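You operate a simulated robot arm through the tools that you are given. There is no shell and no other tool. Be economical: measure what you need, move in short steps, check, and stop when the job is done.

You run a simulated two-armed robot. Do the job below in one go: nothing can be reset, and whatever is moved stays where it is left.

TASK
Wipe up the spill on the dining table top with the napkin and put it back.

The check looks at the end state, three seconds after you hand in, the way a careful person would. Anything else that was tipped, shoved, dropped, spilled or broken makes it a failure. Flat cloth is picked up by pressing the open fingertips on it (5 to 10 N) and closing them slowly along it; thin cloth reads only 2 to 8 mm in the jaws.

THE ROBOT
Two 7-joint arms with two-finger parallel grippers on one trunk, on a base that drives. Base frame: it is fixed to the floor where the robot stands at the start and does not move with it; the origin is under the middle of the robot, x ahead of it, y to its left, z up; the surface under the hand at the start is at about z = 75. Lengths are in cm, angles in degrees, forces in N, time in s.
The left shoulder is at the start at [5, 16.8, 110.7], the right one opposite. With the tool pointing down near the work surface each hand reaches from about 10 to 66 cm from the robot's upright axis, wherever it stands, measured 20 degrees to its own side. Payload 1.57 kg a hand.
The TCP of each hand is the grasp point between the finger pads, 3 cm short of the fingertips. In the tool frame z runs along the fingers and y along their closing line. Largest opening 8 cm; finger width 1.7, thickness 1.2; the body of the gripper, 4 by 8.2 cm, starts 8 cm behind the TCP.
Orientation is that of the tool frame in the base frame, as a unit quaternion [w, x, y, z]. With the fingers straight down and closing along the base's y, the tool's x points along the base's -x, its y along +y and its z along -z.

THE INTERFACE
- The arms move only by the tool apply_moves. It takes "left_series", "right_series" or both (then of equal length, played together; a hand with none holds still); each is a list of rows, each a list of 7 numbers: the turn, a rotation vector about the base's x, y, z in units of 180 degrees (1.0 is 180 degrees), then the shift along the base's x, y, z in units of 500 mm (1.0 is 500 mm), then the gripper command, from -1 (fully open) to 1 (shut), values between in proportion. In form: [[rx, ry, rz, dx, dy, dz, claw], ...]. A call has 1 to 10 rows; each row is the pose to reach, as a shift and turn from the pose commanded when the call began. A call with a number of a shift or a turn outside -1 to 1 is refused whole. Each row takes 0.2 s and may step no farther than 5 cm and 8.6 degrees from the row before; otherwise, or with a gripper value out of range, the whole call is refused. A pose out of reach is approached as far as the arm can. The call stops where the force on the tool passes 40 N (or 10 N more than at its start, if that is more) or the arm is blocked; 0.2 s more then pass. The fingers move at their own pace (about 4.5 cm/s each) and stop on an object; they squeeze with about 31 N. The grip force told is the motor's: it shows also when the fingers shut on nothing. Time passes only in rows, and 0.2 s behind the last, so rows that repeat a pose let the fingers close. The reply holds the time, the measured pose of the TCP, the force on the tool along the base axes, the opening and the grip force, in the units named above and with some noise, with the torque about the TCP (base axes, N m) and any sound that the robot's microphone picked up, and new pictures: "pictures" is both (left out), scene, wrist or none (wrist: the cameras of the hands that moved).
- Cameras (640 x 400 px; columns grow to the right, rows downward): "scene" is now at [12.06, -1.37, 130.05]; the picture's right is [-0.17, -0.99, 0.00], its down [-0.70, 0.12, -0.70] and it looks along [0.69, -0.12, -0.71] (base axes); focal length 274 px, centre (320, 200). "left" rides on the left gripper at [7.2, 0.7, -12.2] in its tool frame; the picture's right is [-0.09, 1.00, 0.00], its down [-0.84, -0.08, -0.54] and it looks along [-0.54, -0.05, 0.84] (tool axes); focal length 238 px, centre (320, 200). "right" rides on the right gripper at [7.2, -0.7, -12.2] in its tool frame; the picture's right is [0.09, 1.00, 0.00], its down [-0.84, 0.08, -0.54] and it looks along [-0.54, 0.05, 0.84] (tool axes); focal length 238 px, centre (320, 200). There is no depth. A picture from a camera that has moved, and an enlarged one, comes with that camera's place and axes in the base frame and with its lens.
- slide_trunk(by): slides the trunk up (or, below 0, down) by that many cm; the arms and the scene camera ride with it, the base frame stays. It gives what a move gives, with no picture.
- drive_base(legs): drives the robot by 1 to 6 legs, each [ahead, left, turn to the left] in cm, cm and degrees, along the robot's own axes; the way and the turn of a leg run together, so that a leg with both is an arc; at most 150 cm and 180 degrees a leg. The arms and the cameras ride along, it lands a little off, and it stops where it bumps. It gives what a move gives, and a new picture of the scene camera.
- aim_head(pan, tilt): turns the head with the scene camera to pan (to the left, within 80 degrees either way) and tilt (down, from -29 to 69), counted from straight ahead of the robot. It gives what a move gives, and a new picture of the scene camera.
- zoom(camera, box): a new picture of the part [left, top, right, bottom] of that camera's present view, enlarged. The clock stands still meanwhile.
- hand_in(): hands the job in; it is judged then, once.

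Go step by step. Nothing tells you exact positions but the pictures and the camera data: compare them with the known pose of the tool, close in by small moves and look again before you grip or let go. The budget is 120 turns and 260 pictures, counting those below and the enlarged ones. Unless the task says otherwise, let go and move clear before handing in, and close with one line.

The tools are called as name(argument=value, ...) on one line, values as JSON. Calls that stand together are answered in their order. apply_moves: Moves the arms, as the interface text tells. Its arguments: {"type":"object","properties":{"left_series":{"type":"array"},"right_series":{"type":"array"},"pictures":{"type":"string","enum":["both","scene","wrist","none"]}},"required":[]} The other tools are called the same way: slide_trunk (by) slides the trunk up or down; drive_base (legs) drives the base; aim_head (pan, tilt) turns the head that bears the scene camera; zoom (camera, box) takes an enlarged picture of a part of a camera's view; hand_in () hands the job in.

At the start:

```text
time_s: 0.0
left_ee_pos: [46.11, 12.14, 99.17]
left_tool_rot: [0.0, 0.0, 1.0, 0.0]
left_contact_force: [-0.4, -0.7, 0.0]
left_torque: [0.04, -0.02, 0.01]
left_finger_gap: 8.01
left_finger_force: 0.1
right_ee_pos: [40.25, -24.88, 103.56]
right_tool_rot: [0.0, 0.0, 1.0, 0.0]
right_contact_force: [0.4, 0.3, -0.6]
right_torque: [0.03, 0.02, -0.02]
right_finger_gap: 8.0
right_finger_force: 0.0
trunk travel left (down, up): [-27.5, 16.8]
robot x, y, heading: [0.08, 0.15, 0.4]
head pan, tilt: [-9.8, 45.6]
```

scene: 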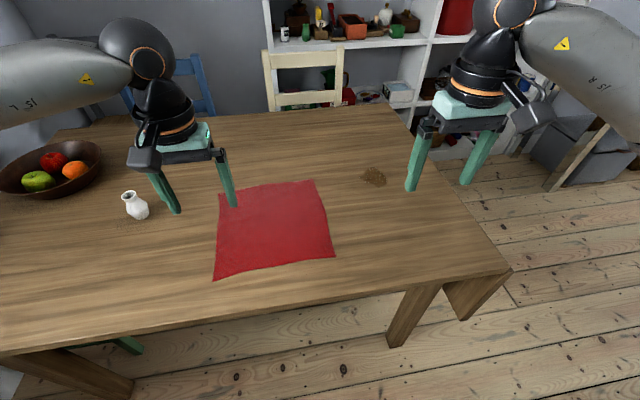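
right: 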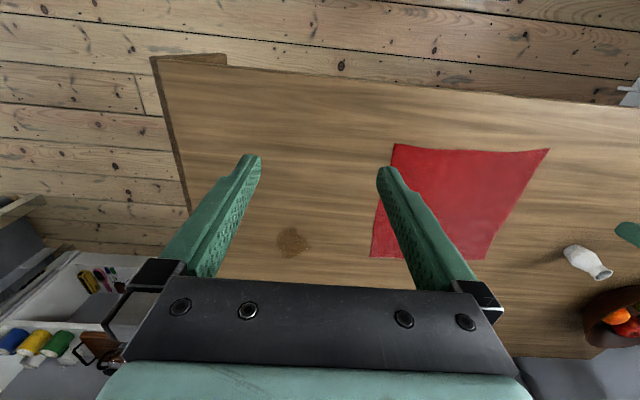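
left: 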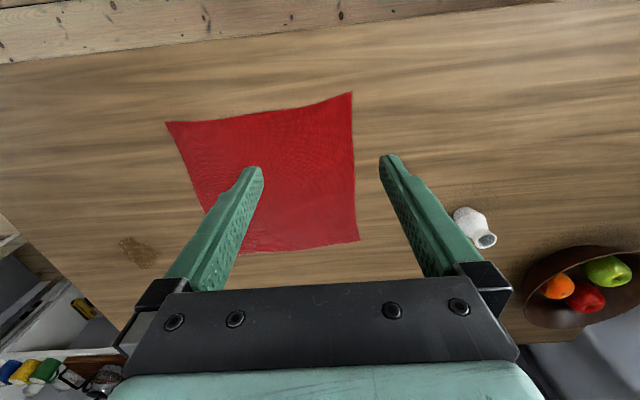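

The napkin lies at about x 45–74, y −11 to 17, and the spill is near (73, −29), just out of reach. I'll look down to see how much room the base has before driving closer.

aim_head(pan=-10, tilt=69)

zoom(camera="right", box=[240, 200, 340, 280])

```text
time_s: 0.9
left_ee_pos: [46.04, 12.14, 99.2]
left_tool_rot: [0.0, 0.0, 1.0, 0.0]
left_contact_force: [-0.3, 0.2, -0.2]
left_torque: [0.03, 0.04, 0.02]
left_finger_gap: 7.99
left_finger_force: 0.1
right_ee_pos: [40.18, -25.04, 103.63]
right_tool_rot: [-0.001, 0.001, 1.0, 0.0]
right_contact_force: [-0.2, -0.1, 0.2]
right_torque: [0.04, -0.01, 0.02]
right_finger_gap: 8.02
right_finger_force: 0.0
trunk travel left (down, up): [-27.5, 16.8]
robot x, y, heading: [0.19, -0.1, -0.0]
head pan, tilt: [-10.0, 68.8]
camera scene: at [9.6, -0.97, 127.25], right [-0.17, -0.98, 0.0], down [-0.92, 0.16, -0.36], along [0.36, -0.06, -0.93], focal length 274 px, centre (320, 200)
```

scene: 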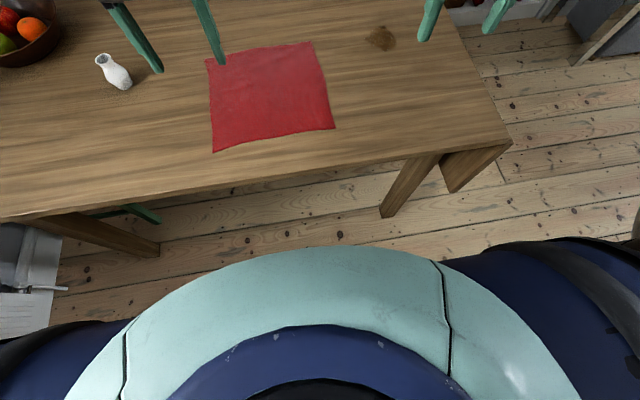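

```text
5.00 times, centred on (290, 240) of right
camera zoom: at [33.03, -25.71, 115.89], right [-0.09, 1.0, 0.0], down [0.84, 0.08, 0.54], along [0.54, 0.05, -0.84], focal length 1192 px, centre (470, 0)
```

zoom: 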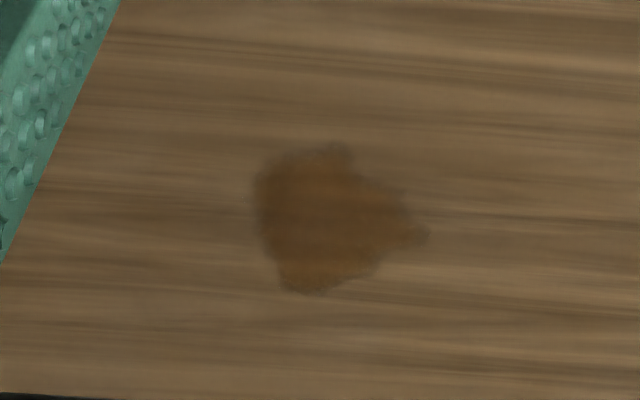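

The spill spans about x 67–77, y −32 to −24. The gap between torso and table edge looks like 15–20 cm, so I'll drive forward carefully by 10 cm and look again.

drive_base(legs=[[10, -5, 0]])

```text
time_s: 2.1
left_ee_pos: [56.05, 6.9, 99.09]
left_tool_rot: [0.0, 0.0, 1.0, 0.001]
left_contact_force: [0.3, -0.5, -0.7]
left_torque: [0.03, -0.02, -0.01]
left_finger_gap: 8.0
left_finger_force: 0.1
right_ee_pos: [50.24, -30.21, 103.63]
right_tool_rot: [0.001, 0.001, 1.0, 0.0]
right_contact_force: [0.3, -0.3, 0.0]
right_torque: [-0.01, -0.01, -0.01]
right_finger_gap: 8.0
right_finger_force: 0.0
trunk travel left (down, up): [-27.5, 16.8]
robot x, y, heading: [9.88, -4.53, -0.2]
head pan, tilt: [-10.0, 68.8]
camera scene: at [19.56, -6.07, 127.24], right [-0.18, -0.98, 0.0], down [-0.92, 0.16, -0.36], along [0.36, -0.06, -0.93], focal length 274 px, centre (320, 200)
```

scene: 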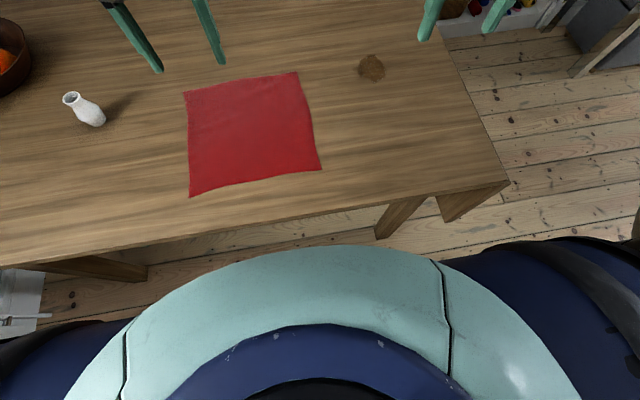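

No contact, and there are still at least 7 cm of gap. I'll drive a bit more ahead, then aim the head to see the work.

drive_base(legs=[[4, 0, 0]])

aim_head(pan=-10, tilt=50)

```text
time_s: 3.0
left_ee_pos: [60.07, 6.96, 99.08]
left_tool_rot: [0.0, 0.001, 1.0, -0.001]
left_contact_force: [-0.6, -0.3, -0.5]
left_torque: [-0.01, 0.0, -0.01]
left_finger_gap: 8.01
left_finger_force: 0.1
right_ee_pos: [54.17, -30.2, 103.67]
right_tool_rot: [0.0, 0.002, 1.0, 0.0]
right_contact_force: [-0.8, -0.4, -0.6]
right_torque: [0.02, 0.04, -0.01]
right_finger_gap: 7.98
right_finger_force: 0.0
trunk travel left (down, up): [-27.5, 16.8]
robot x, y, heading: [14.03, -5.46, 0.2]
head pan, tilt: [-10.0, 68.8]
camera scene: at [23.6, -6.04, 127.24], right [-0.18, -0.98, 0.0], down [-0.92, 0.16, -0.36], along [0.36, -0.06, -0.93], focal length 274 px, centre (320, 200)
```

scene: 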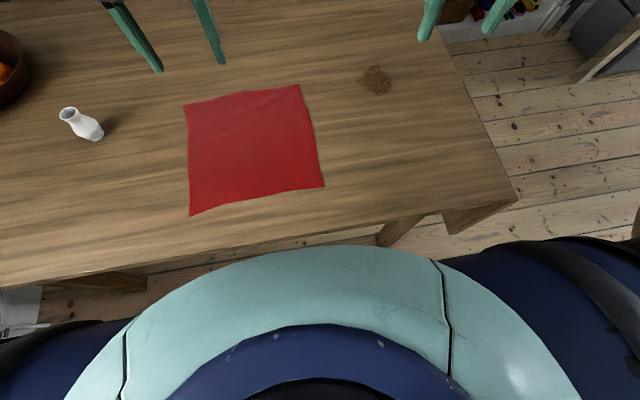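

```text
time_s: 3.8
left_ee_pos: [60.07, 7.01, 99.15]
left_tool_rot: [0.0, 0.001, 1.0, 0.0]
left_contact_force: [-0.8, 0.6, -0.4]
left_torque: [0.0, -0.01, -0.02]
left_finger_gap: 8.03
left_finger_force: 0.0
right_ee_pos: [54.24, -30.08, 103.71]
right_tool_rot: [-0.001, 0.001, 1.0, 0.0]
right_contact_force: [0.4, 0.4, 0.4]
right_torque: [0.01, 0.0, 0.02]
right_finger_gap: 7.99
right_finger_force: 0.1
trunk travel left (down, up): [-27.5, 16.8]
robot x, y, heading: [13.7, -5.0, 0.0]
head pan, tilt: [-10.0, 50.0]
camera scene: at [25.6, -6.42, 129.44], right [-0.18, -0.98, 0.0], down [-0.75, 0.14, -0.64], along [0.63, -0.11, -0.77], focal length 274 px, centre (320, 200)
```

scene: 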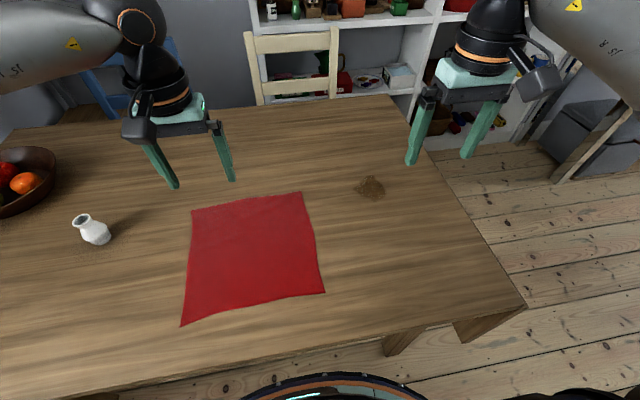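

Napkin right edge is at y≈−10.5, and the spill centre is (72, −28). I'll move the left hand up and aside, and bring the right hand half-open above the napkin's right edge.

apply_moves(left_series=[[0, 0, 0, -0.02, 0.06, 0.03, -1], [0, 0, 0, -0.04, 0.12, 0.06, -1], [0, 0, 0, -0.06, 0.18, 0.09, -1], [0, 0, 0, -0.08, 0.24, 0.12, -1], [0, 0, 0, -0.1, 0.28, 0.14, -1], [0, 0, 0, -0.1, 0.28, 0.14, -1], [0, 0, 0, -0.1, 0.28, 0.14, -1], [0, 0, 0, -0.1, 0.28, 0.14, -1]], right_series=[[0, 0, 0, 0.022, 0.06, -0.04, 0], [0, 0, 0, 0.044, 0.12, -0.08, 0], [0, 0, 0, 0.066, 0.18, -0.12, 0], [0, 0, 0, 0.088, 0.24, -0.16, 0], [0, 0, 0, 0.11, 0.3, -0.2, 0], [0, 0, 0, 0.132, 0.36, -0.24, 0], [0, 0, 0, 0.154, 0.42, -0.28, 0], [0, 0, 0, 0.176, 0.482, -0.314, 0]])

```text
time_s: 5.6
left_ee_pos: [55.04, 21.0, 106.1]
left_tool_rot: [0.0, 0.001, 1.0, 0.0]
left_contact_force: [-0.6, -0.5, -0.5]
left_torque: [0.0, -0.03, -0.01]
left_finger_gap: 8.03
left_finger_force: 0.1
right_ee_pos: [63.18, -6.0, 87.61]
right_tool_rot: [0.001, 0.002, 1.0, 0.0]
right_contact_force: [0.7, -0.5, 0.0]
right_torque: [0.02, -0.03, -0.03]
right_finger_gap: 4.02
right_finger_force: 0.0
trunk travel left (down, up): [-27.5, 16.8]
robot x, y, heading: [13.75, -4.9, -0.4]
head pan, tilt: [-10.0, 50.0]
camera scene: at [25.61, -6.37, 129.44], right [-0.18, -0.98, 0.0], down [-0.75, 0.13, -0.64], along [0.63, -0.11, -0.77], focal length 274 px, centre (320, 200)
camera right: at [55.91, -6.72, 99.9], right [-0.09, 1.0, 0.0], down [0.84, 0.07, 0.54], along [0.54, 0.05, -0.84], focal length 238 px, centre (320, 200)
camera left: at [47.84, 21.72, 118.2], right [0.09, 1.0, 0.0], down [0.84, -0.08, 0.54], along [0.54, -0.05, -0.84], focal length 238 px, centre (320, 200)
```

scene: 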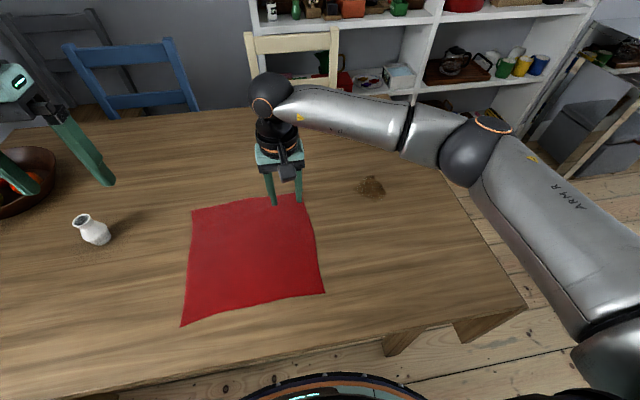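
right: 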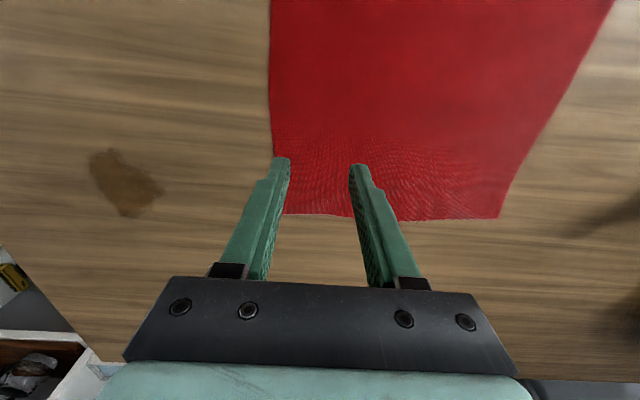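
left: 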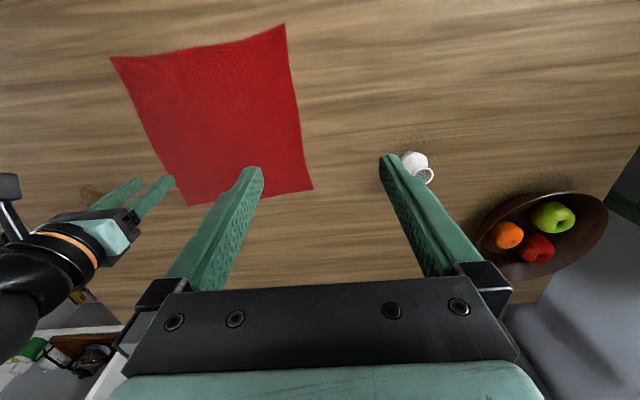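

The fingertips are above the napkin about 4 cm inside its right edge. Lowering gently to touch.

apply_moves(right_series=[[0, 0, 0, 0, 0, -0.06, 0], [0, 0, 0, 0, 0, -0.11, 0], [0, 0, 0, 0, 0, -0.15, 0], [0, 0, 0, 0, 0, -0.17, 0], [0, 0, 0, 0, 0, -0.18, 0], [0, 0, 0, 0, 0, -0.18, 0]], pictures="wrist")

```text
time_s: 7.0
left_ee_pos: [55.03, 21.07, 106.13]
left_tool_rot: [0.0, 0.001, 1.0, 0.0]
left_contact_force: [0.5, 0.4, 0.2]
left_torque: [0.01, -0.02, 0.0]
left_finger_gap: 7.99
left_finger_force: 0.1
right_ee_pos: [63.0, -5.97, 78.88]
right_tool_rot: [0.0, 0.003, 1.0, 0.0]
right_contact_force: [0.3, 0.4, 1.2]
right_torque: [0.02, 0.0, -0.02]
right_finger_gap: 4.0
right_finger_force: 0.0
trunk travel left (down, up): [-27.5, 16.8]
robot x, y, heading: [13.82, -5.13, -0.3]
head pan, tilt: [-10.0, 50.0]
camera right: at [55.69, -6.7, 91.09], right [-0.09, 1.0, 0.0], down [0.84, 0.07, 0.54], along [0.54, 0.05, -0.84], focal length 238 px, centre (320, 200)
```

right: 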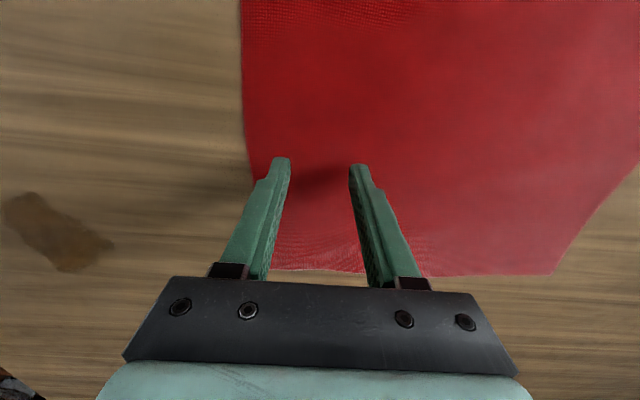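

apply_moves(right_series=[[0, 0, 0, 0, 0, -0.006, 0], [0, 0, 0, 0, 0, -0.012, 0], [0, 0, 0, 0, 0, -0.018, 0], [0, 0, 0, 0, 0, -0.018, 0]], pictures="none")

```text
time_s: 8.0
left_ee_pos: [55.13, 21.01, 106.12]
left_tool_rot: [0.001, 0.0, 1.0, 0.0]
left_contact_force: [0.4, -0.2, 0.5]
left_torque: [0.01, 0.01, -0.01]
left_finger_gap: 8.01
left_finger_force: 0.0
right_ee_pos: [62.98, -6.05, 78.14]
right_tool_rot: [0.0, 0.003, 1.0, 0.0]
right_contact_force: [-0.3, -1.4, 4.7]
right_torque: [-0.08, 0.0, -0.02]
right_finger_gap: 4.02
right_finger_force: 0.0
trunk travel left (down, up): [-27.5, 16.8]
robot x, y, heading: [14.08, -4.98, -0.3]
head pan, tilt: [-10.0, 50.0]
```

Contact at 4.7 N with TCP z≈78.1. A touch more pressure, then close slowly.

apply_moves(right_series=[[0, 0, 0, 0, 0, -0.005, 0], [0, 0, 0, 0, 0, -0.005, 0.15], [0, 0, 0, 0, 0, -0.005, 0.3], [0, 0, 0, 0, 0, -0.005, 0.45], [0, 0, 0, 0, 0, -0.005, 0.6], [0, 0, 0, 0, 0, -0.005, 0.75], [0, 0, 0, 0, 0, -0.005, 0.9], [0, 0, 0, 0, 0, -0.005, 1], [0, 0, 0, 0, 0, -0.005, 1], [0, 0, 0, 0, 0, -0.005, 1]])

```text
time_s: 10.2
left_ee_pos: [54.87, 21.03, 106.2]
left_tool_rot: [0.001, 0.002, 1.0, 0.0]
left_contact_force: [1.1, 0.0, -0.5]
left_torque: [0.02, 0.02, 0.05]
left_finger_gap: 8.01
left_finger_force: 0.1
right_ee_pos: [62.98, -5.93, 78.04]
right_tool_rot: [0.002, 0.002, 1.0, 0.002]
right_contact_force: [0.7, 2.6, 28.0]
right_torque: [0.0, 0.07, -0.06]
right_finger_gap: 0.21
right_finger_force: 23.4
trunk travel left (down, up): [-27.5, 16.8]
robot x, y, heading: [14.06, -5.13, 0.3]
head pan, tilt: [-10.0, 50.0]
camera scene: at [25.38, -6.39, 129.48], right [-0.18, -0.98, 0.0], down [-0.75, 0.13, -0.64], along [0.63, -0.11, -0.76], focal length 274 px, centre (320, 200)
camera right: at [55.6, -6.68, 90.31], right [-0.09, 1.0, 0.0], down [0.83, 0.07, 0.55], along [0.54, 0.05, -0.84], focal length 238 px, centre (320, 200)
```

scene: 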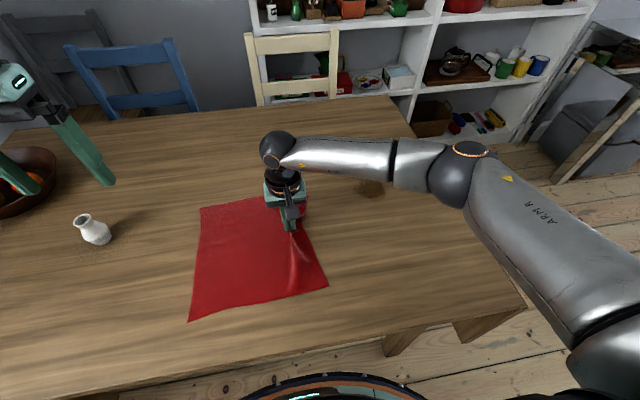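
right: 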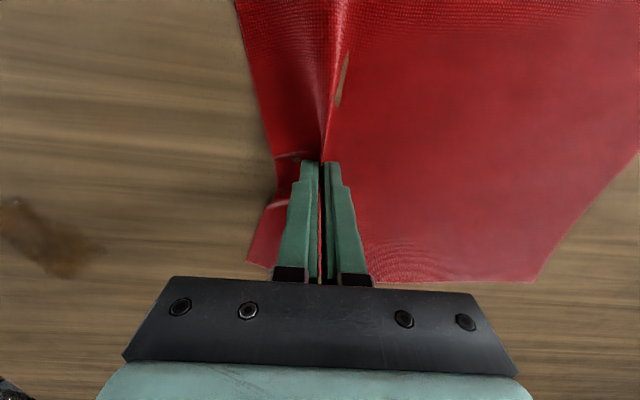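

The cloth is gripped (2 mm). I'll ease up about 1 cm and drag the napkin to the near side of the spill.

apply_moves(right_series=[[0, 0, 0, 0, 0, 0.02, 1], [0, 0, 0, 0, 0, 0.03, 1], [0, 0, 0, 0.015, -0.05, 0.03, 1], [0, 0, 0, 0.03, -0.1, 0.03, 1], [0, 0, 0, 0.05, -0.15, 0.03, 1], [0, 0, 0, 0.07, -0.2, 0.03, 1], [0, 0, 0, 0.09, -0.25, 0.03, 1], [0, 0, 0, 0.11, -0.3, 0.03, 1], [0, 0, 0, 0.12, -0.34, 0.03, 1], [0, 0, 0, 0.12, -0.34, 0.03, 1]])

```text
time_s: 12.4
left_ee_pos: [55.05, 20.77, 106.07]
left_tool_rot: [0.001, 0.001, 1.0, 0.0]
left_contact_force: [0.8, 0.9, -0.1]
left_torque: [-0.01, 0.01, 0.0]
left_finger_gap: 8.01
left_finger_force: 0.0
right_ee_pos: [68.95, -23.05, 79.37]
right_tool_rot: [0.0, 0.001, 1.0, 0.001]
right_contact_force: [0.7, -0.1, 0.1]
right_torque: [-0.04, 0.0, 0.01]
right_finger_gap: 0.18
right_finger_force: 24.0
trunk travel left (down, up): [-27.5, 16.8]
robot x, y, heading: [14.23, -5.26, -0.2]
head pan, tilt: [-10.0, 50.0]
camera scene: at [25.6, -6.41, 129.44], right [-0.18, -0.98, 0.0], down [-0.75, 0.14, -0.64], along [0.63, -0.11, -0.77], focal length 274 px, centre (320, 200)
camera right: at [61.68, -23.78, 91.55], right [-0.09, 1.0, 0.0], down [0.84, 0.07, 0.54], along [0.54, 0.05, -0.84], focal length 238 px, centre (320, 200)
```

scene: 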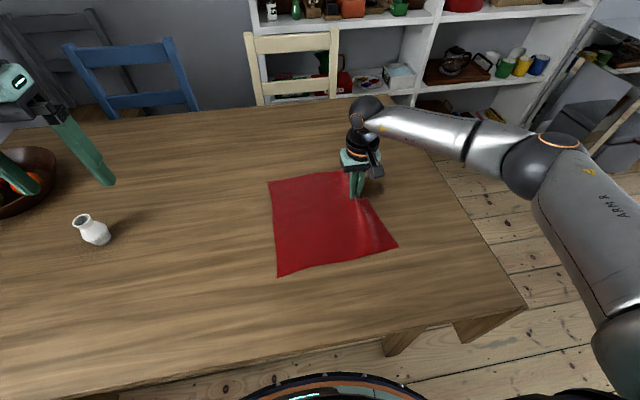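
right: 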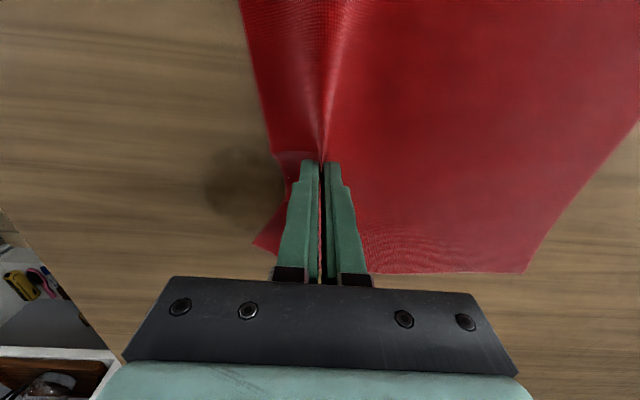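

The napkin slid flat and its leading edge is at the spill. Now I press lightly and wipe in x strokes across the spill.

apply_moves(right_series=[[0, 0, 0, 0, -0.03, -0.02, 1], [0, 0, 0, 0, -0.06, -0.03, 1], [0, 0, 0, 0.04, -0.06, -0.03, 1], [0, 0, 0, 0.08, -0.06, -0.03, 1], [0, 0, 0, 0.12, -0.07, -0.03, 1], [0, 0, 0, 0.12, -0.11, -0.03, 1], [0, 0, 0, 0.08, -0.12, -0.03, 1], [0, 0, 0, 0.04, -0.12, -0.03, 1], [0, 0, 0, 0, -0.12, -0.03, 1], [0, 0, 0, -0.03, -0.12, -0.03, 1]])

```text
time_s: 14.6
left_ee_pos: [54.95, 21.17, 106.11]
left_tool_rot: [0.001, 0.0, 1.0, 0.0]
left_contact_force: [-0.9, -0.3, -0.9]
left_torque: [-0.02, 0.02, 0.01]
left_finger_gap: 8.0
left_finger_force: 0.0
right_ee_pos: [67.61, -29.03, 78.05]
right_tool_rot: [0.004, 0.003, 1.0, 0.0]
right_contact_force: [9.1, -2.0, 20.8]
right_torque: [0.0, -0.22, 0.0]
right_finger_gap: 0.2
right_finger_force: 23.0
trunk travel left (down, up): [-27.5, 16.8]
robot x, y, heading: [13.91, -5.27, -0.3]
head pan, tilt: [-10.0, 50.0]
camera scene: at [25.48, -6.35, 129.46], right [-0.18, -0.98, 0.0], down [-0.75, 0.13, -0.64], along [0.63, -0.11, -0.77], focal length 274 px, centre (320, 200)
camera right: at [60.28, -29.68, 90.31], right [-0.09, 1.0, 0.0], down [0.83, 0.07, 0.55], along [0.55, 0.05, -0.84], focal length 238 px, centre (320, 200)
```

scene: 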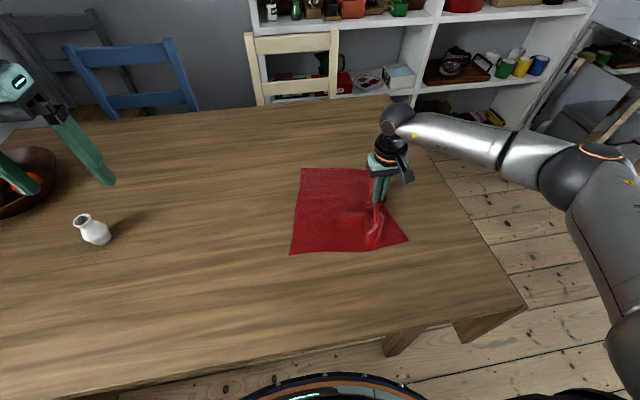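
right: 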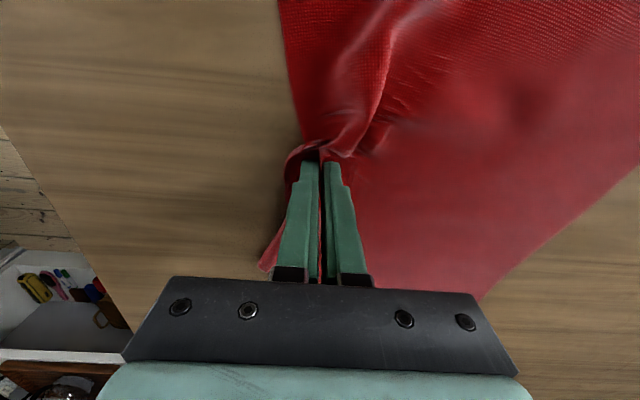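

Wiping works and presses at about 20 N. I'll do one more pass farther out in y, then lift to inspect.

apply_moves(right_series=[[0, 0, 0, 0.0, -0.04, 0.004, 1], [0, 0, 0, 0.04, -0.07, 0.004, 1], [0, 0, 0, 0.09, -0.07, 0.004, 1], [0, 0, 0, 0.14, -0.07, 0.004, 1], [0, 0, 0, 0.18, -0.04, 0.004, 1], [0, 0, 0, 0.18, 0.0, 0.004, 1], [0, 0, 0, 0.17, 0.04, 0.004, 1], [0, 0, 0, 0.12, 0.05, 0.004, 1], [0, 0, 0, 0.07, 0.05, 0.004, 1], [0, 0, 0, 0.03, 0.05, 0.004, 1]], pictures="none")

apply_moves(right_series=[[0, 0, 0, -0.02, 0.05, 0.1, 1], [0, 0, 0, -0.06, 0.1, 0.17, 1], [0, 0, 0, -0.1, 0.15, 0.24, 1], [0, 0, 0, -0.12, 0.22, 0.3, 1], [0, 0, 0, -0.12, 0.28, 0.36, 1], [0, 0, 0, -0.12, 0.28, 0.36, 1]])

```text
time_s: 16.8
left_ee_pos: [55.07, 20.95, 106.14]
left_tool_rot: [0.001, 0.001, 1.0, 0.001]
left_contact_force: [-0.1, -0.9, 0.0]
left_torque: [0.02, 0.02, -0.02]
left_finger_gap: 7.98
left_finger_force: 0.0
right_ee_pos: [68.98, -26.42, 78.13]
right_tool_rot: [0.001, 0.003, 1.0, 0.001]
right_contact_force: [4.1, -0.9, 8.7]
right_torque: [-0.02, -0.08, -0.01]
right_finger_gap: 0.18
right_finger_force: 23.0
right hand out of reach, approached as far as the arm can: row 5, 6, 7
trunk travel left (down, up): [-27.5, 16.8]
robot x, y, heading: [13.82, -4.89, 0.2]
head pan, tilt: [-10.0, 50.0]
```

```text
refused: row 1 steps farther than a row can; nothing moved
```

apply_moves(right_series=[[0, 0, 0, -0.01, 0.03, 0.08, 1], [0, 0, 0, -0.03, 0.07, 0.15, 1], [0, 0, 0, -0.06, 0.11, 0.22, 1], [0, 0, 0, -0.09, 0.15, 0.29, 1], [0, 0, 0, -0.1, 0.19, 0.36, 1], [0, 0, 0, -0.1, 0.24, 0.42, 1], [0, 0, 0, -0.1, 0.28, 0.46, 1], [0, 0, 0, -0.1, 0.28, 0.46, 1], [0, 0, 0, -0.1, 0.28, 0.46, 1]])

```text
time_s: 18.8
left_ee_pos: [55.01, 20.92, 105.98]
left_tool_rot: [-0.001, 0.001, 1.0, 0.0]
left_contact_force: [-0.3, 0.4, 0.1]
left_torque: [0.01, -0.01, 0.01]
left_finger_gap: 8.0
left_finger_force: 0.1
right_ee_pos: [63.93, -12.47, 101.0]
right_tool_rot: [-0.001, 0.002, 1.0, 0.0]
right_contact_force: [-0.4, -0.5, -0.1]
right_torque: [0.02, 0.0, 0.02]
right_finger_gap: 0.17
right_finger_force: 23.9
trunk travel left (down, up): [-27.5, 16.8]
robot x, y, heading: [13.4, -4.82, -0.3]
head pan, tilt: [-10.0, 50.0]
camera scene: at [25.6, -6.41, 129.44], right [-0.18, -0.98, 0.0], down [-0.75, 0.14, -0.64], along [0.63, -0.11, -0.77], focal length 274 px, centre (320, 200)
camera right: at [56.7, -13.13, 113.3], right [-0.09, 1.0, 0.0], down [0.84, 0.07, 0.54], along [0.54, 0.05, -0.84], focal length 238 px, centre (320, 200)
```

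scene: 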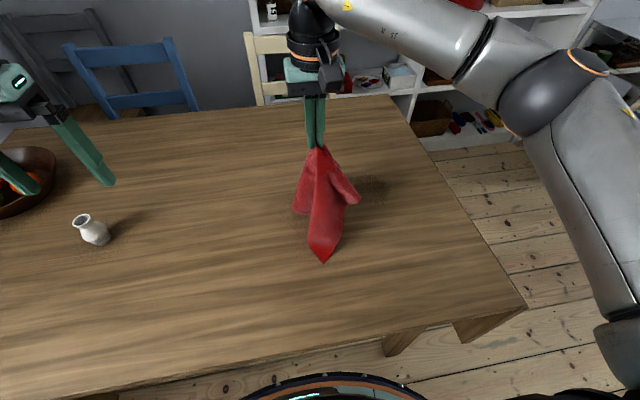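
right: 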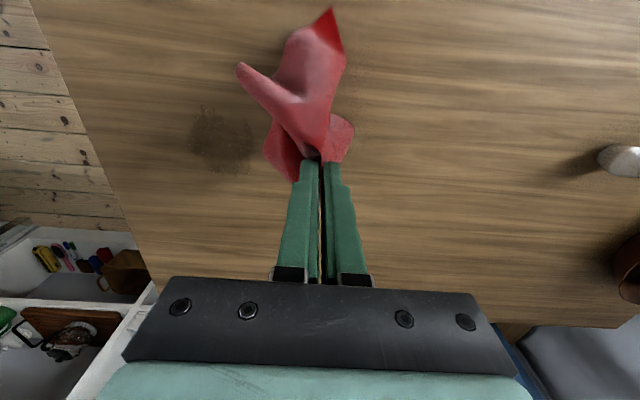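

zoom(camera="right", box=[150, 80, 310, 180])

zoom(camera="scene", box=[320, 150, 440, 225])

```text
4.00 times, centred on (230, 130) of right
camera zoom: at [56.7, -13.13, 113.3], right [-0.09, 1.0, 0.0], down [0.84, 0.07, 0.54], along [0.54, 0.05, -0.84], focal length 953 px, centre (680, 480)
```

zoom: 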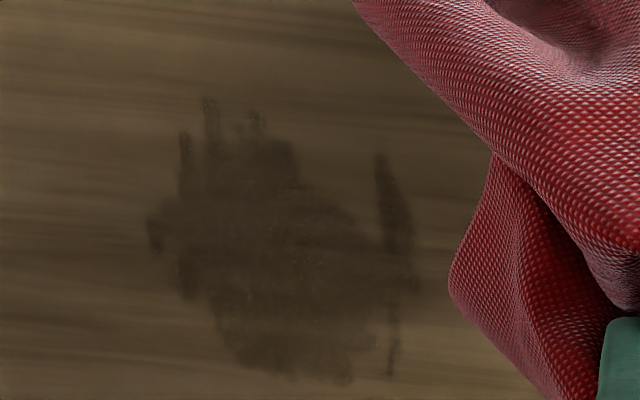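

```text
5.33 times, centred on (380, 188) of scene
camera zoom: at [25.6, -6.41, 129.44], right [-0.18, -0.98, 0.0], down [-0.75, 0.14, -0.64], along [0.63, -0.11, -0.77], focal length 1463 px, centre (0, 267)
```

zoom: 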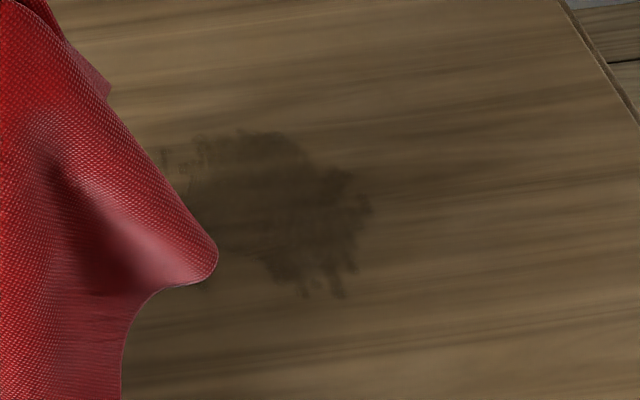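

The spill is fainter but smeared, about x 66–77, y −33 to −23, and the far part was out of reach. I'll creep ahead 2.5 cm and scrub again with the bunched cloth.

drive_base(legs=[[2.5, 0, 0]])

```text
time_s: 19.6
left_ee_pos: [57.68, 20.98, 105.99]
left_tool_rot: [0.0, 0.001, 1.0, 0.0]
left_contact_force: [0.1, 0.3, 0.1]
left_torque: [-0.01, 0.05, 0.01]
left_finger_gap: 8.03
left_finger_force: 0.0
right_ee_pos: [66.46, -12.47, 101.0]
right_tool_rot: [-0.001, 0.001, 1.0, -0.001]
right_contact_force: [-0.1, -0.6, 0.6]
right_torque: [0.01, 0.04, 0.03]
right_finger_gap: 0.18
right_finger_force: 23.5
trunk travel left (down, up): [-27.5, 16.8]
robot x, y, heading: [16.49, -5.21, 0.0]
head pan, tilt: [-10.0, 50.0]
camera scene: at [28.19, -6.42, 129.43], right [-0.18, -0.98, 0.0], down [-0.75, 0.14, -0.64], along [0.63, -0.11, -0.77], focal length 274 px, centre (320, 200)
```

scene: 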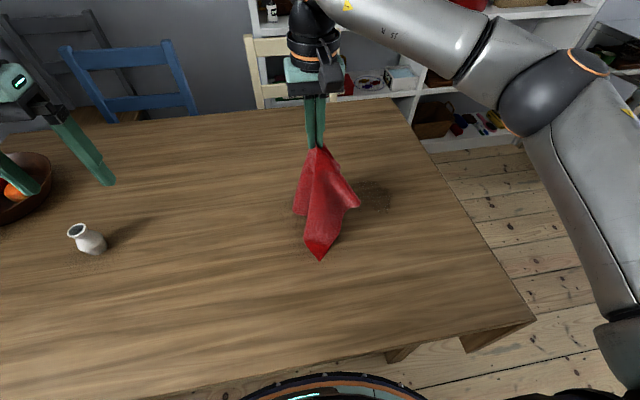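

apply_moves(right_series=[[0, 0, 0, 0.01, -0.04, -0.06, 1], [0, 0, 0, 0.02, -0.08, -0.13, 1], [0, 0, 0, 0.03, -0.12, -0.2, 1], [0, 0, 0, 0.04, -0.16, -0.27, 1], [0, 0, 0, 0.04, -0.2, -0.33, 1], [0, 0, 0, 0.04, -0.22, -0.39, 1], [0, 0, 0, 0.04, -0.22, -0.43, 1], [0, 0, 0, 0.04, -0.22, -0.45, 1], [0, 0, 0, 0.04, -0.22, -0.455, 1]])

```text
time_s: 21.6
left_ee_pos: [57.51, 20.93, 106.08]
left_tool_rot: [0.0, 0.001, 1.0, 0.0]
left_contact_force: [0.6, -0.3, 0.3]
left_torque: [0.03, 0.03, -0.03]
left_finger_gap: 7.98
left_finger_force: 0.1
right_ee_pos: [68.32, -23.57, 78.45]
right_tool_rot: [0.001, 0.002, 1.0, 0.001]
right_contact_force: [-1.4, 0.8, 7.6]
right_torque: [0.01, 0.13, 0.0]
right_finger_gap: 0.2
right_finger_force: 23.5
trunk travel left (down, up): [-27.5, 16.8]
robot x, y, heading: [16.21, -4.83, -0.2]
head pan, tilt: [-10.0, 50.0]
camera scene: at [28.03, -6.41, 129.47], right [-0.18, -0.98, 0.0], down [-0.75, 0.14, -0.64], along [0.63, -0.11, -0.77], focal length 274 px, centre (320, 200)
camera right: at [61.14, -24.17, 90.7], right [-0.09, 1.0, 0.0], down [0.84, 0.07, 0.54], along [0.54, 0.05, -0.84], focal length 238 px, centre (320, 200)
```

scene: 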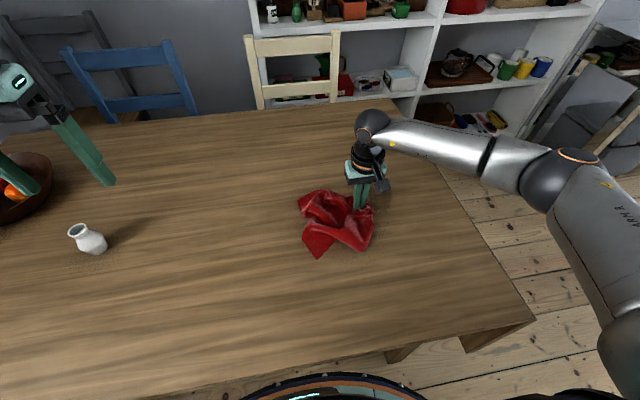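
right: 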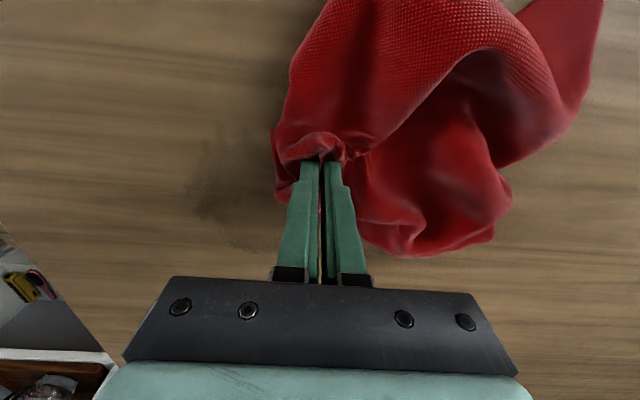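

apply_moves(right_series=[[0, 0, 0, -0.06, 0, -0.004, 1], [0, 0, 0, 0.02, -0.01, -0.005, 1], [0, 0, 0, 0.1, -0.01, -0.005, 1], [0, 0, 0, 0.18, -0.01, -0.005, 1], [0, 0, 0, 0.18, -0.045, -0.005, 1], [0, 0, 0, 0.1, -0.045, -0.005, 1], [0, 0, 0, 0.02, -0.045, -0.005, 1], [0, 0, 0, -0.06, -0.045, -0.005, 1], [0, 0, 0, -0.05, -0.08, -0.005, 1], [0, 0, 0, 0.03, -0.08, -0.005, 1]], pictures="none")

apply_moves(right_series=[[0, 0, 0, 0.07, 0, 0, 1], [0, 0, 0, 0.15, 0, 0, 1], [0, 0, 0, 0.15, -0.03, 0, 1], [0, 0, 0, 0.07, -0.03, 0, 1], [0, 0, 0, -0.01, -0.03, 0, 1], [0, 0, 0, -0.09, -0.03, 0, 1], [0, 0, 0, -0.09, -0.065, 0, 1], [0, 0, 0, -0.01, -0.065, 0, 1], [0, 0, 0, 0.07, -0.065, 0, 1], [0, 0, 0, 0.15, -0.065, 0, 1]], pictures="both")

```text
time_s: 23.8
left_ee_pos: [57.37, 21.07, 106.21]
left_tool_rot: [0.001, 0.002, 1.0, -0.001]
left_contact_force: [0.2, 0.3, 0.8]
left_torque: [0.0, -0.01, -0.03]
left_finger_gap: 8.0
left_finger_force: 0.1
right_ee_pos: [69.93, -27.64, 78.38]
right_tool_rot: [0.001, 0.003, 1.0, -0.002]
right_contact_force: [-6.6, -0.1, 26.8]
right_torque: [0.01, 0.18, 0.0]
right_finger_gap: 0.19
right_finger_force: 24.1
trunk travel left (down, up): [-27.5, 16.8]
robot x, y, heading: [16.35, -4.5, -0.2]
head pan, tilt: [-10.0, 50.0]
```

```text
time_s: 26.0
left_ee_pos: [57.38, 21.17, 106.07]
left_tool_rot: [0.001, 0.001, 1.0, -0.001]
left_contact_force: [0.2, 0.2, 0.2]
left_torque: [-0.01, -0.03, 0.02]
left_finger_gap: 8.01
left_finger_force: 0.0
right_ee_pos: [77.4, -30.36, 78.5]
right_tool_rot: [0.002, -0.001, 1.0, 0.0]
right_contact_force: [-0.8, 3.7, 15.0]
right_torque: [0.09, 0.08, 0.01]
right_finger_gap: 0.17
right_finger_force: 23.8
trunk travel left (down, up): [-27.5, 16.8]
robot x, y, heading: [16.48, -4.92, -0.0]
head pan, tilt: [-10.0, 50.0]
camera scene: at [27.97, -6.22, 129.44], right [-0.18, -0.98, 0.0], down [-0.75, 0.13, -0.64], along [0.63, -0.11, -0.77], focal length 274 px, centre (320, 200)
camera right: at [70.2, -31.04, 90.63], right [-0.1, 1.0, 0.0], down [0.84, 0.08, 0.54], along [0.54, 0.05, -0.84], focal length 238 px, centre (320, 200)
```

scene: 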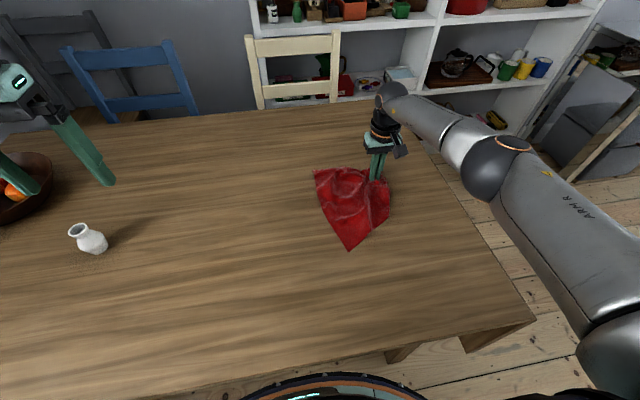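
right: 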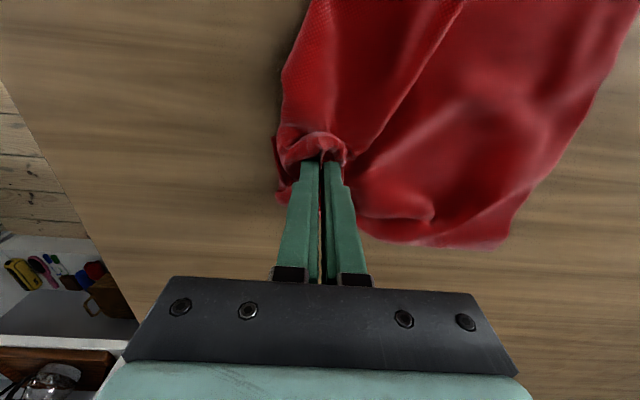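

apply_moves(right_series=[[0, 0, 0, 0, -0.04, -0.002, 1], [0, 0, 0, -0.08, -0.05, -0.003, 1], [0, 0, 0, -0.16, -0.05, -0.003, 1], [0, 0, 0, -0.24, -0.05, -0.003, 1], [0, 0, 0, -0.24, 0.02, -0.003, 1], [0, 0, 0, -0.16, 0.02, -0.003, 1], [0, 0, 0, -0.08, 0.02, -0.003, 1], [0, 0, 0, 0, 0.02, -0.003, 1], [0, 0, 0, 0, 0.06, -0.003, 1], [0, 0, 0, -0.08, 0.06, -0.003, 1]], pictures="none")

apply_moves(right_series=[[0, 0, 0, -0.08, 0, 0, 1], [0, 0, 0, -0.16, 0, 0, 1], [0, 0, 0, -0.16, 0.06, 0.03, 1], [0, 0, 0, -0.16, 0.1, 0.11, 1], [0, 0, 0, -0.16, 0.14, 0.19, 1], [0, 0, 0, -0.16, 0.18, 0.27, 1], [0, 0, 0, -0.16, 0.22, 0.35, 1], [0, 0, 0, -0.16, 0.27, 0.43, 1], [0, 0, 0, -0.16, 0.32, 0.48, 1], [0, 0, 0, -0.16, 0.32, 0.48, 1]], pictures="both")

zoom(camera="scene", box=[310, 130, 470, 230])

```text
time_s: 27.2
left_ee_pos: [57.45, 20.99, 106.05]
left_tool_rot: [0.001, 0.001, 1.0, -0.001]
left_contact_force: [-0.5, 0.1, 0.0]
left_torque: [0.01, 0.01, 0.0]
left_finger_gap: 8.01
left_finger_force: 0.1
right_ee_pos: [65.89, -29.97, 78.49]
right_tool_rot: [0.005, 0.002, 1.0, 0.001]
right_contact_force: [-3.3, 1.4, 16.3]
right_torque: [0.03, 0.13, 0.01]
right_finger_gap: 0.2
right_finger_force: 23.7
trunk travel left (down, up): [-27.5, 16.8]
robot x, y, heading: [16.19, -5.03, -0.5]
head pan, tilt: [-10.0, 50.0]
stopped in row 6 (right hand): the force on the tool passed its limit at 43 N (the readings are from after the stop); the commanded pose is now the measured one
```

```text
time_s: 29.4
left_ee_pos: [57.6, 20.86, 106.01]
left_tool_rot: [0.0, 0.001, 1.0, 0.0]
left_contact_force: [0.3, -0.8, 0.3]
left_torque: [0.0, 0.04, -0.04]
left_finger_gap: 7.98
left_finger_force: 0.1
right_ee_pos: [57.97, -14.03, 102.12]
right_tool_rot: [0.002, 0.004, 1.0, -0.001]
right_contact_force: [-0.3, -0.1, 0.0]
right_torque: [-0.02, -0.02, 0.01]
right_finger_gap: 0.19
right_finger_force: 23.3
trunk travel left (down, up): [-27.5, 16.8]
robot x, y, heading: [16.71, -5.1, -0.4]
head pan, tilt: [-10.0, 50.0]
camera scene: at [28.1, -6.47, 129.44], right [-0.18, -0.98, 0.0], down [-0.75, 0.14, -0.64], along [0.63, -0.11, -0.77], focal length 274 px, centre (320, 200)
camera right: at [50.67, -14.73, 114.32], right [-0.09, 1.0, 0.0], down [0.84, 0.07, 0.54], along [0.54, 0.04, -0.84], focal length 238 px, centre (320, 200)
```

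scene: 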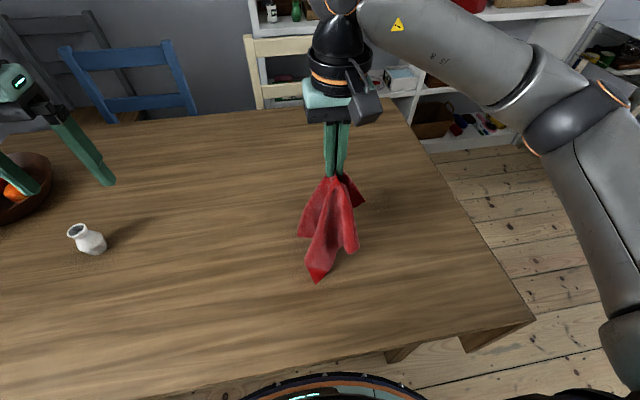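
right: 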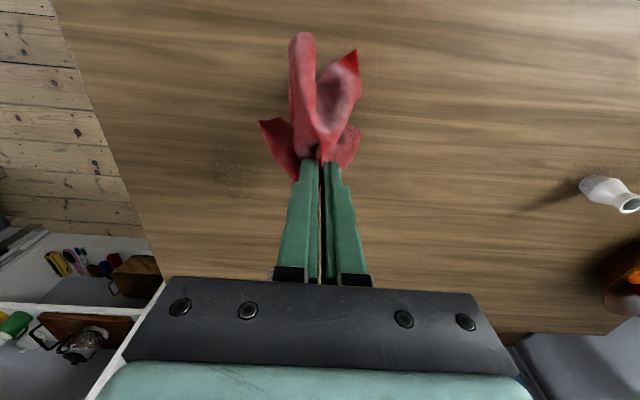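

```text
4.00 times, centred on (390, 180) of scene
camera zoom: at [28.1, -6.47, 129.44], right [-0.18, -0.98, 0.0], down [-0.75, 0.14, -0.64], along [0.63, -0.11, -0.77], focal length 1097 px, centre (40, 280)
```

zoom: 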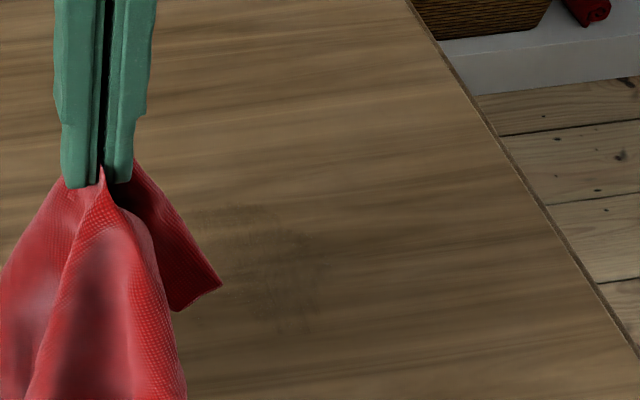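

Much fainter. Let me look at the remainder close up before another pass.

zoom(camera="right", box=[130, 100, 290, 200])

```text
4.00 times, centred on (210, 150) of right
camera zoom: at [50.67, -14.73, 114.32], right [-0.09, 1.0, 0.0], down [0.84, 0.07, 0.54], along [0.54, 0.04, -0.84], focal length 953 px, centre (760, 400)
```

zoom: 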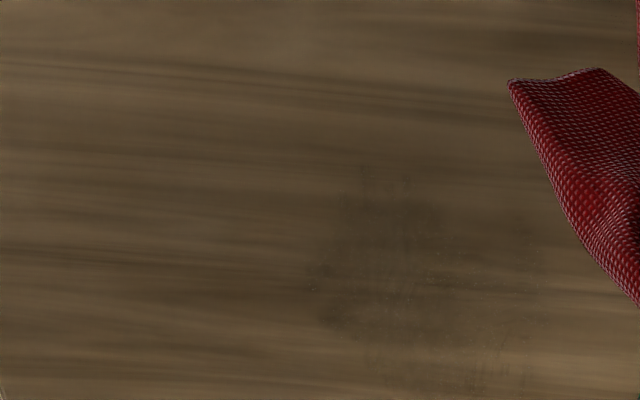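

A faint film remains around (71, −28). Going down again for another full scrub.

apply_moves(right_series=[[0, 0, 0, 0.02, -0.02, -0.07, 1], [0, 0, 0, 0.05, -0.05, -0.14, 1], [0, 0, 0, 0.08, -0.08, -0.21, 1], [0, 0, 0, 0.11, -0.11, -0.28, 1], [0, 0, 0, 0.14, -0.14, -0.34, 1], [0, 0, 0, 0.16, -0.17, -0.4, 1], [0, 0, 0, 0.16, -0.19, -0.44, 1], [0, 0, 0, 0.16, -0.19, -0.465, 1], [0, 0, 0, 0.16, -0.19, -0.475, 1]], pictures="wrist")

```text
time_s: 31.4
left_ee_pos: [57.55, 20.9, 106.13]
left_tool_rot: [0.0, 0.002, 1.0, 0.0]
left_contact_force: [0.6, 0.3, 0.1]
left_torque: [0.0, 0.02, 0.0]
left_finger_gap: 7.98
left_finger_force: 0.1
right_ee_pos: [65.89, -23.65, 78.42]
right_tool_rot: [0.002, 0.003, 1.0, -0.001]
right_contact_force: [1.2, 0.1, 3.5]
right_torque: [0.01, 0.04, -0.03]
right_finger_gap: 0.19
right_finger_force: 24.2
trunk travel left (down, up): [-27.5, 16.8]
robot x, y, heading: [16.69, -5.25, -0.2]
head pan, tilt: [-10.0, 50.0]
camera right: at [58.63, -24.36, 90.63], right [-0.09, 1.0, 0.0], down [0.84, 0.07, 0.54], along [0.54, 0.05, -0.84], focal length 238 px, centre (320, 200)
```

right: 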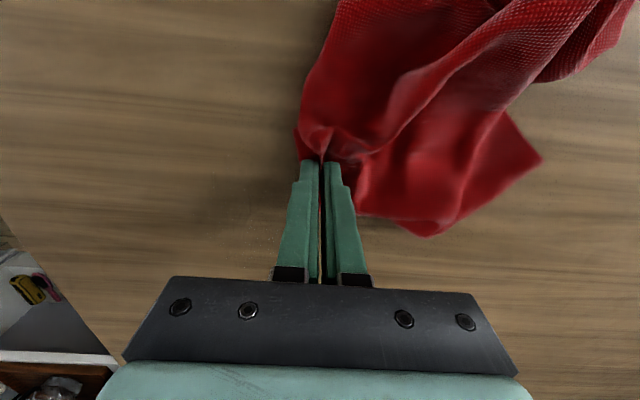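

apply_moves(right_series=[[0, 0, 0, 0.07, 0, -0.006, 1], [0, 0, 0, 0.15, 0, -0.006, 1], [0, 0, 0, 0.23, 0, -0.006, 1], [0, 0, 0, 0.23, -0.045, -0.006, 1], [0, 0, 0, 0.15, -0.045, -0.006, 1], [0, 0, 0, 0.07, -0.045, -0.006, 1], [0, 0, 0, 0, -0.045, -0.006, 1], [0, 0, 0, 0, -0.08, -0.006, 1], [0, 0, 0, 0.07, -0.08, -0.006, 1], [0, 0, 0, 0.15, -0.08, -0.006, 1]], pictures="none")

apply_moves(right_series=[[0, 0, 0, 0.08, 0, 0, 1], [0, 0, 0, 0.08, -0.04, 0, 1], [0, 0, 0, 0, -0.04, 0, 1], [0, 0, 0, -0.08, -0.04, 0, 1], [0, 0, 0, -0.16, -0.04, 0, 1], [0, 0, 0, -0.16, -0.08, 0, 1], [0, 0, 0, -0.08, -0.08, 0, 1], [0, 0, 0, 0, -0.08, 0, 1], [0, 0, 0, 0.08, -0.08, 0, 1]], pictures="none")

```text
time_s: 33.6
left_ee_pos: [57.47, 20.89, 106.16]
left_tool_rot: [0.002, 0.001, 1.0, -0.001]
left_contact_force: [-0.1, -0.1, 0.1]
left_torque: [0.02, -0.05, -0.01]
left_finger_gap: 7.98
left_finger_force: 0.1
right_ee_pos: [73.18, -27.45, 78.23]
right_tool_rot: [0.002, 0.002, 1.0, -0.001]
right_contact_force: [-5.2, 0.7, 20.9]
right_torque: [0.2, 0.32, 0.04]
right_finger_gap: 0.19
right_finger_force: 23.8
trunk travel left (down, up): [-27.5, 16.8]
robot x, y, heading: [16.21, -5.0, -0.1]
head pan, tilt: [-10.0, 50.0]
```

```text
time_s: 35.6
left_ee_pos: [57.36, 21.15, 106.13]
left_tool_rot: [0.001, 0.001, 1.0, -0.001]
left_contact_force: [-0.1, 0.1, 0.3]
left_torque: [0.01, 0.02, 0.01]
left_finger_gap: 7.95
left_finger_force: 0.0
right_ee_pos: [77.39, -31.12, 78.21]
right_tool_rot: [0.003, -0.001, 1.0, 0.0]
right_contact_force: [-0.9, 6.0, 18.8]
right_torque: [0.32, 0.11, 0.01]
right_finger_gap: 0.2
right_finger_force: 23.9
trunk travel left (down, up): [-27.5, 16.8]
robot x, y, heading: [16.38, -5.47, -0.3]
head pan, tilt: [-10.0, 50.0]
```

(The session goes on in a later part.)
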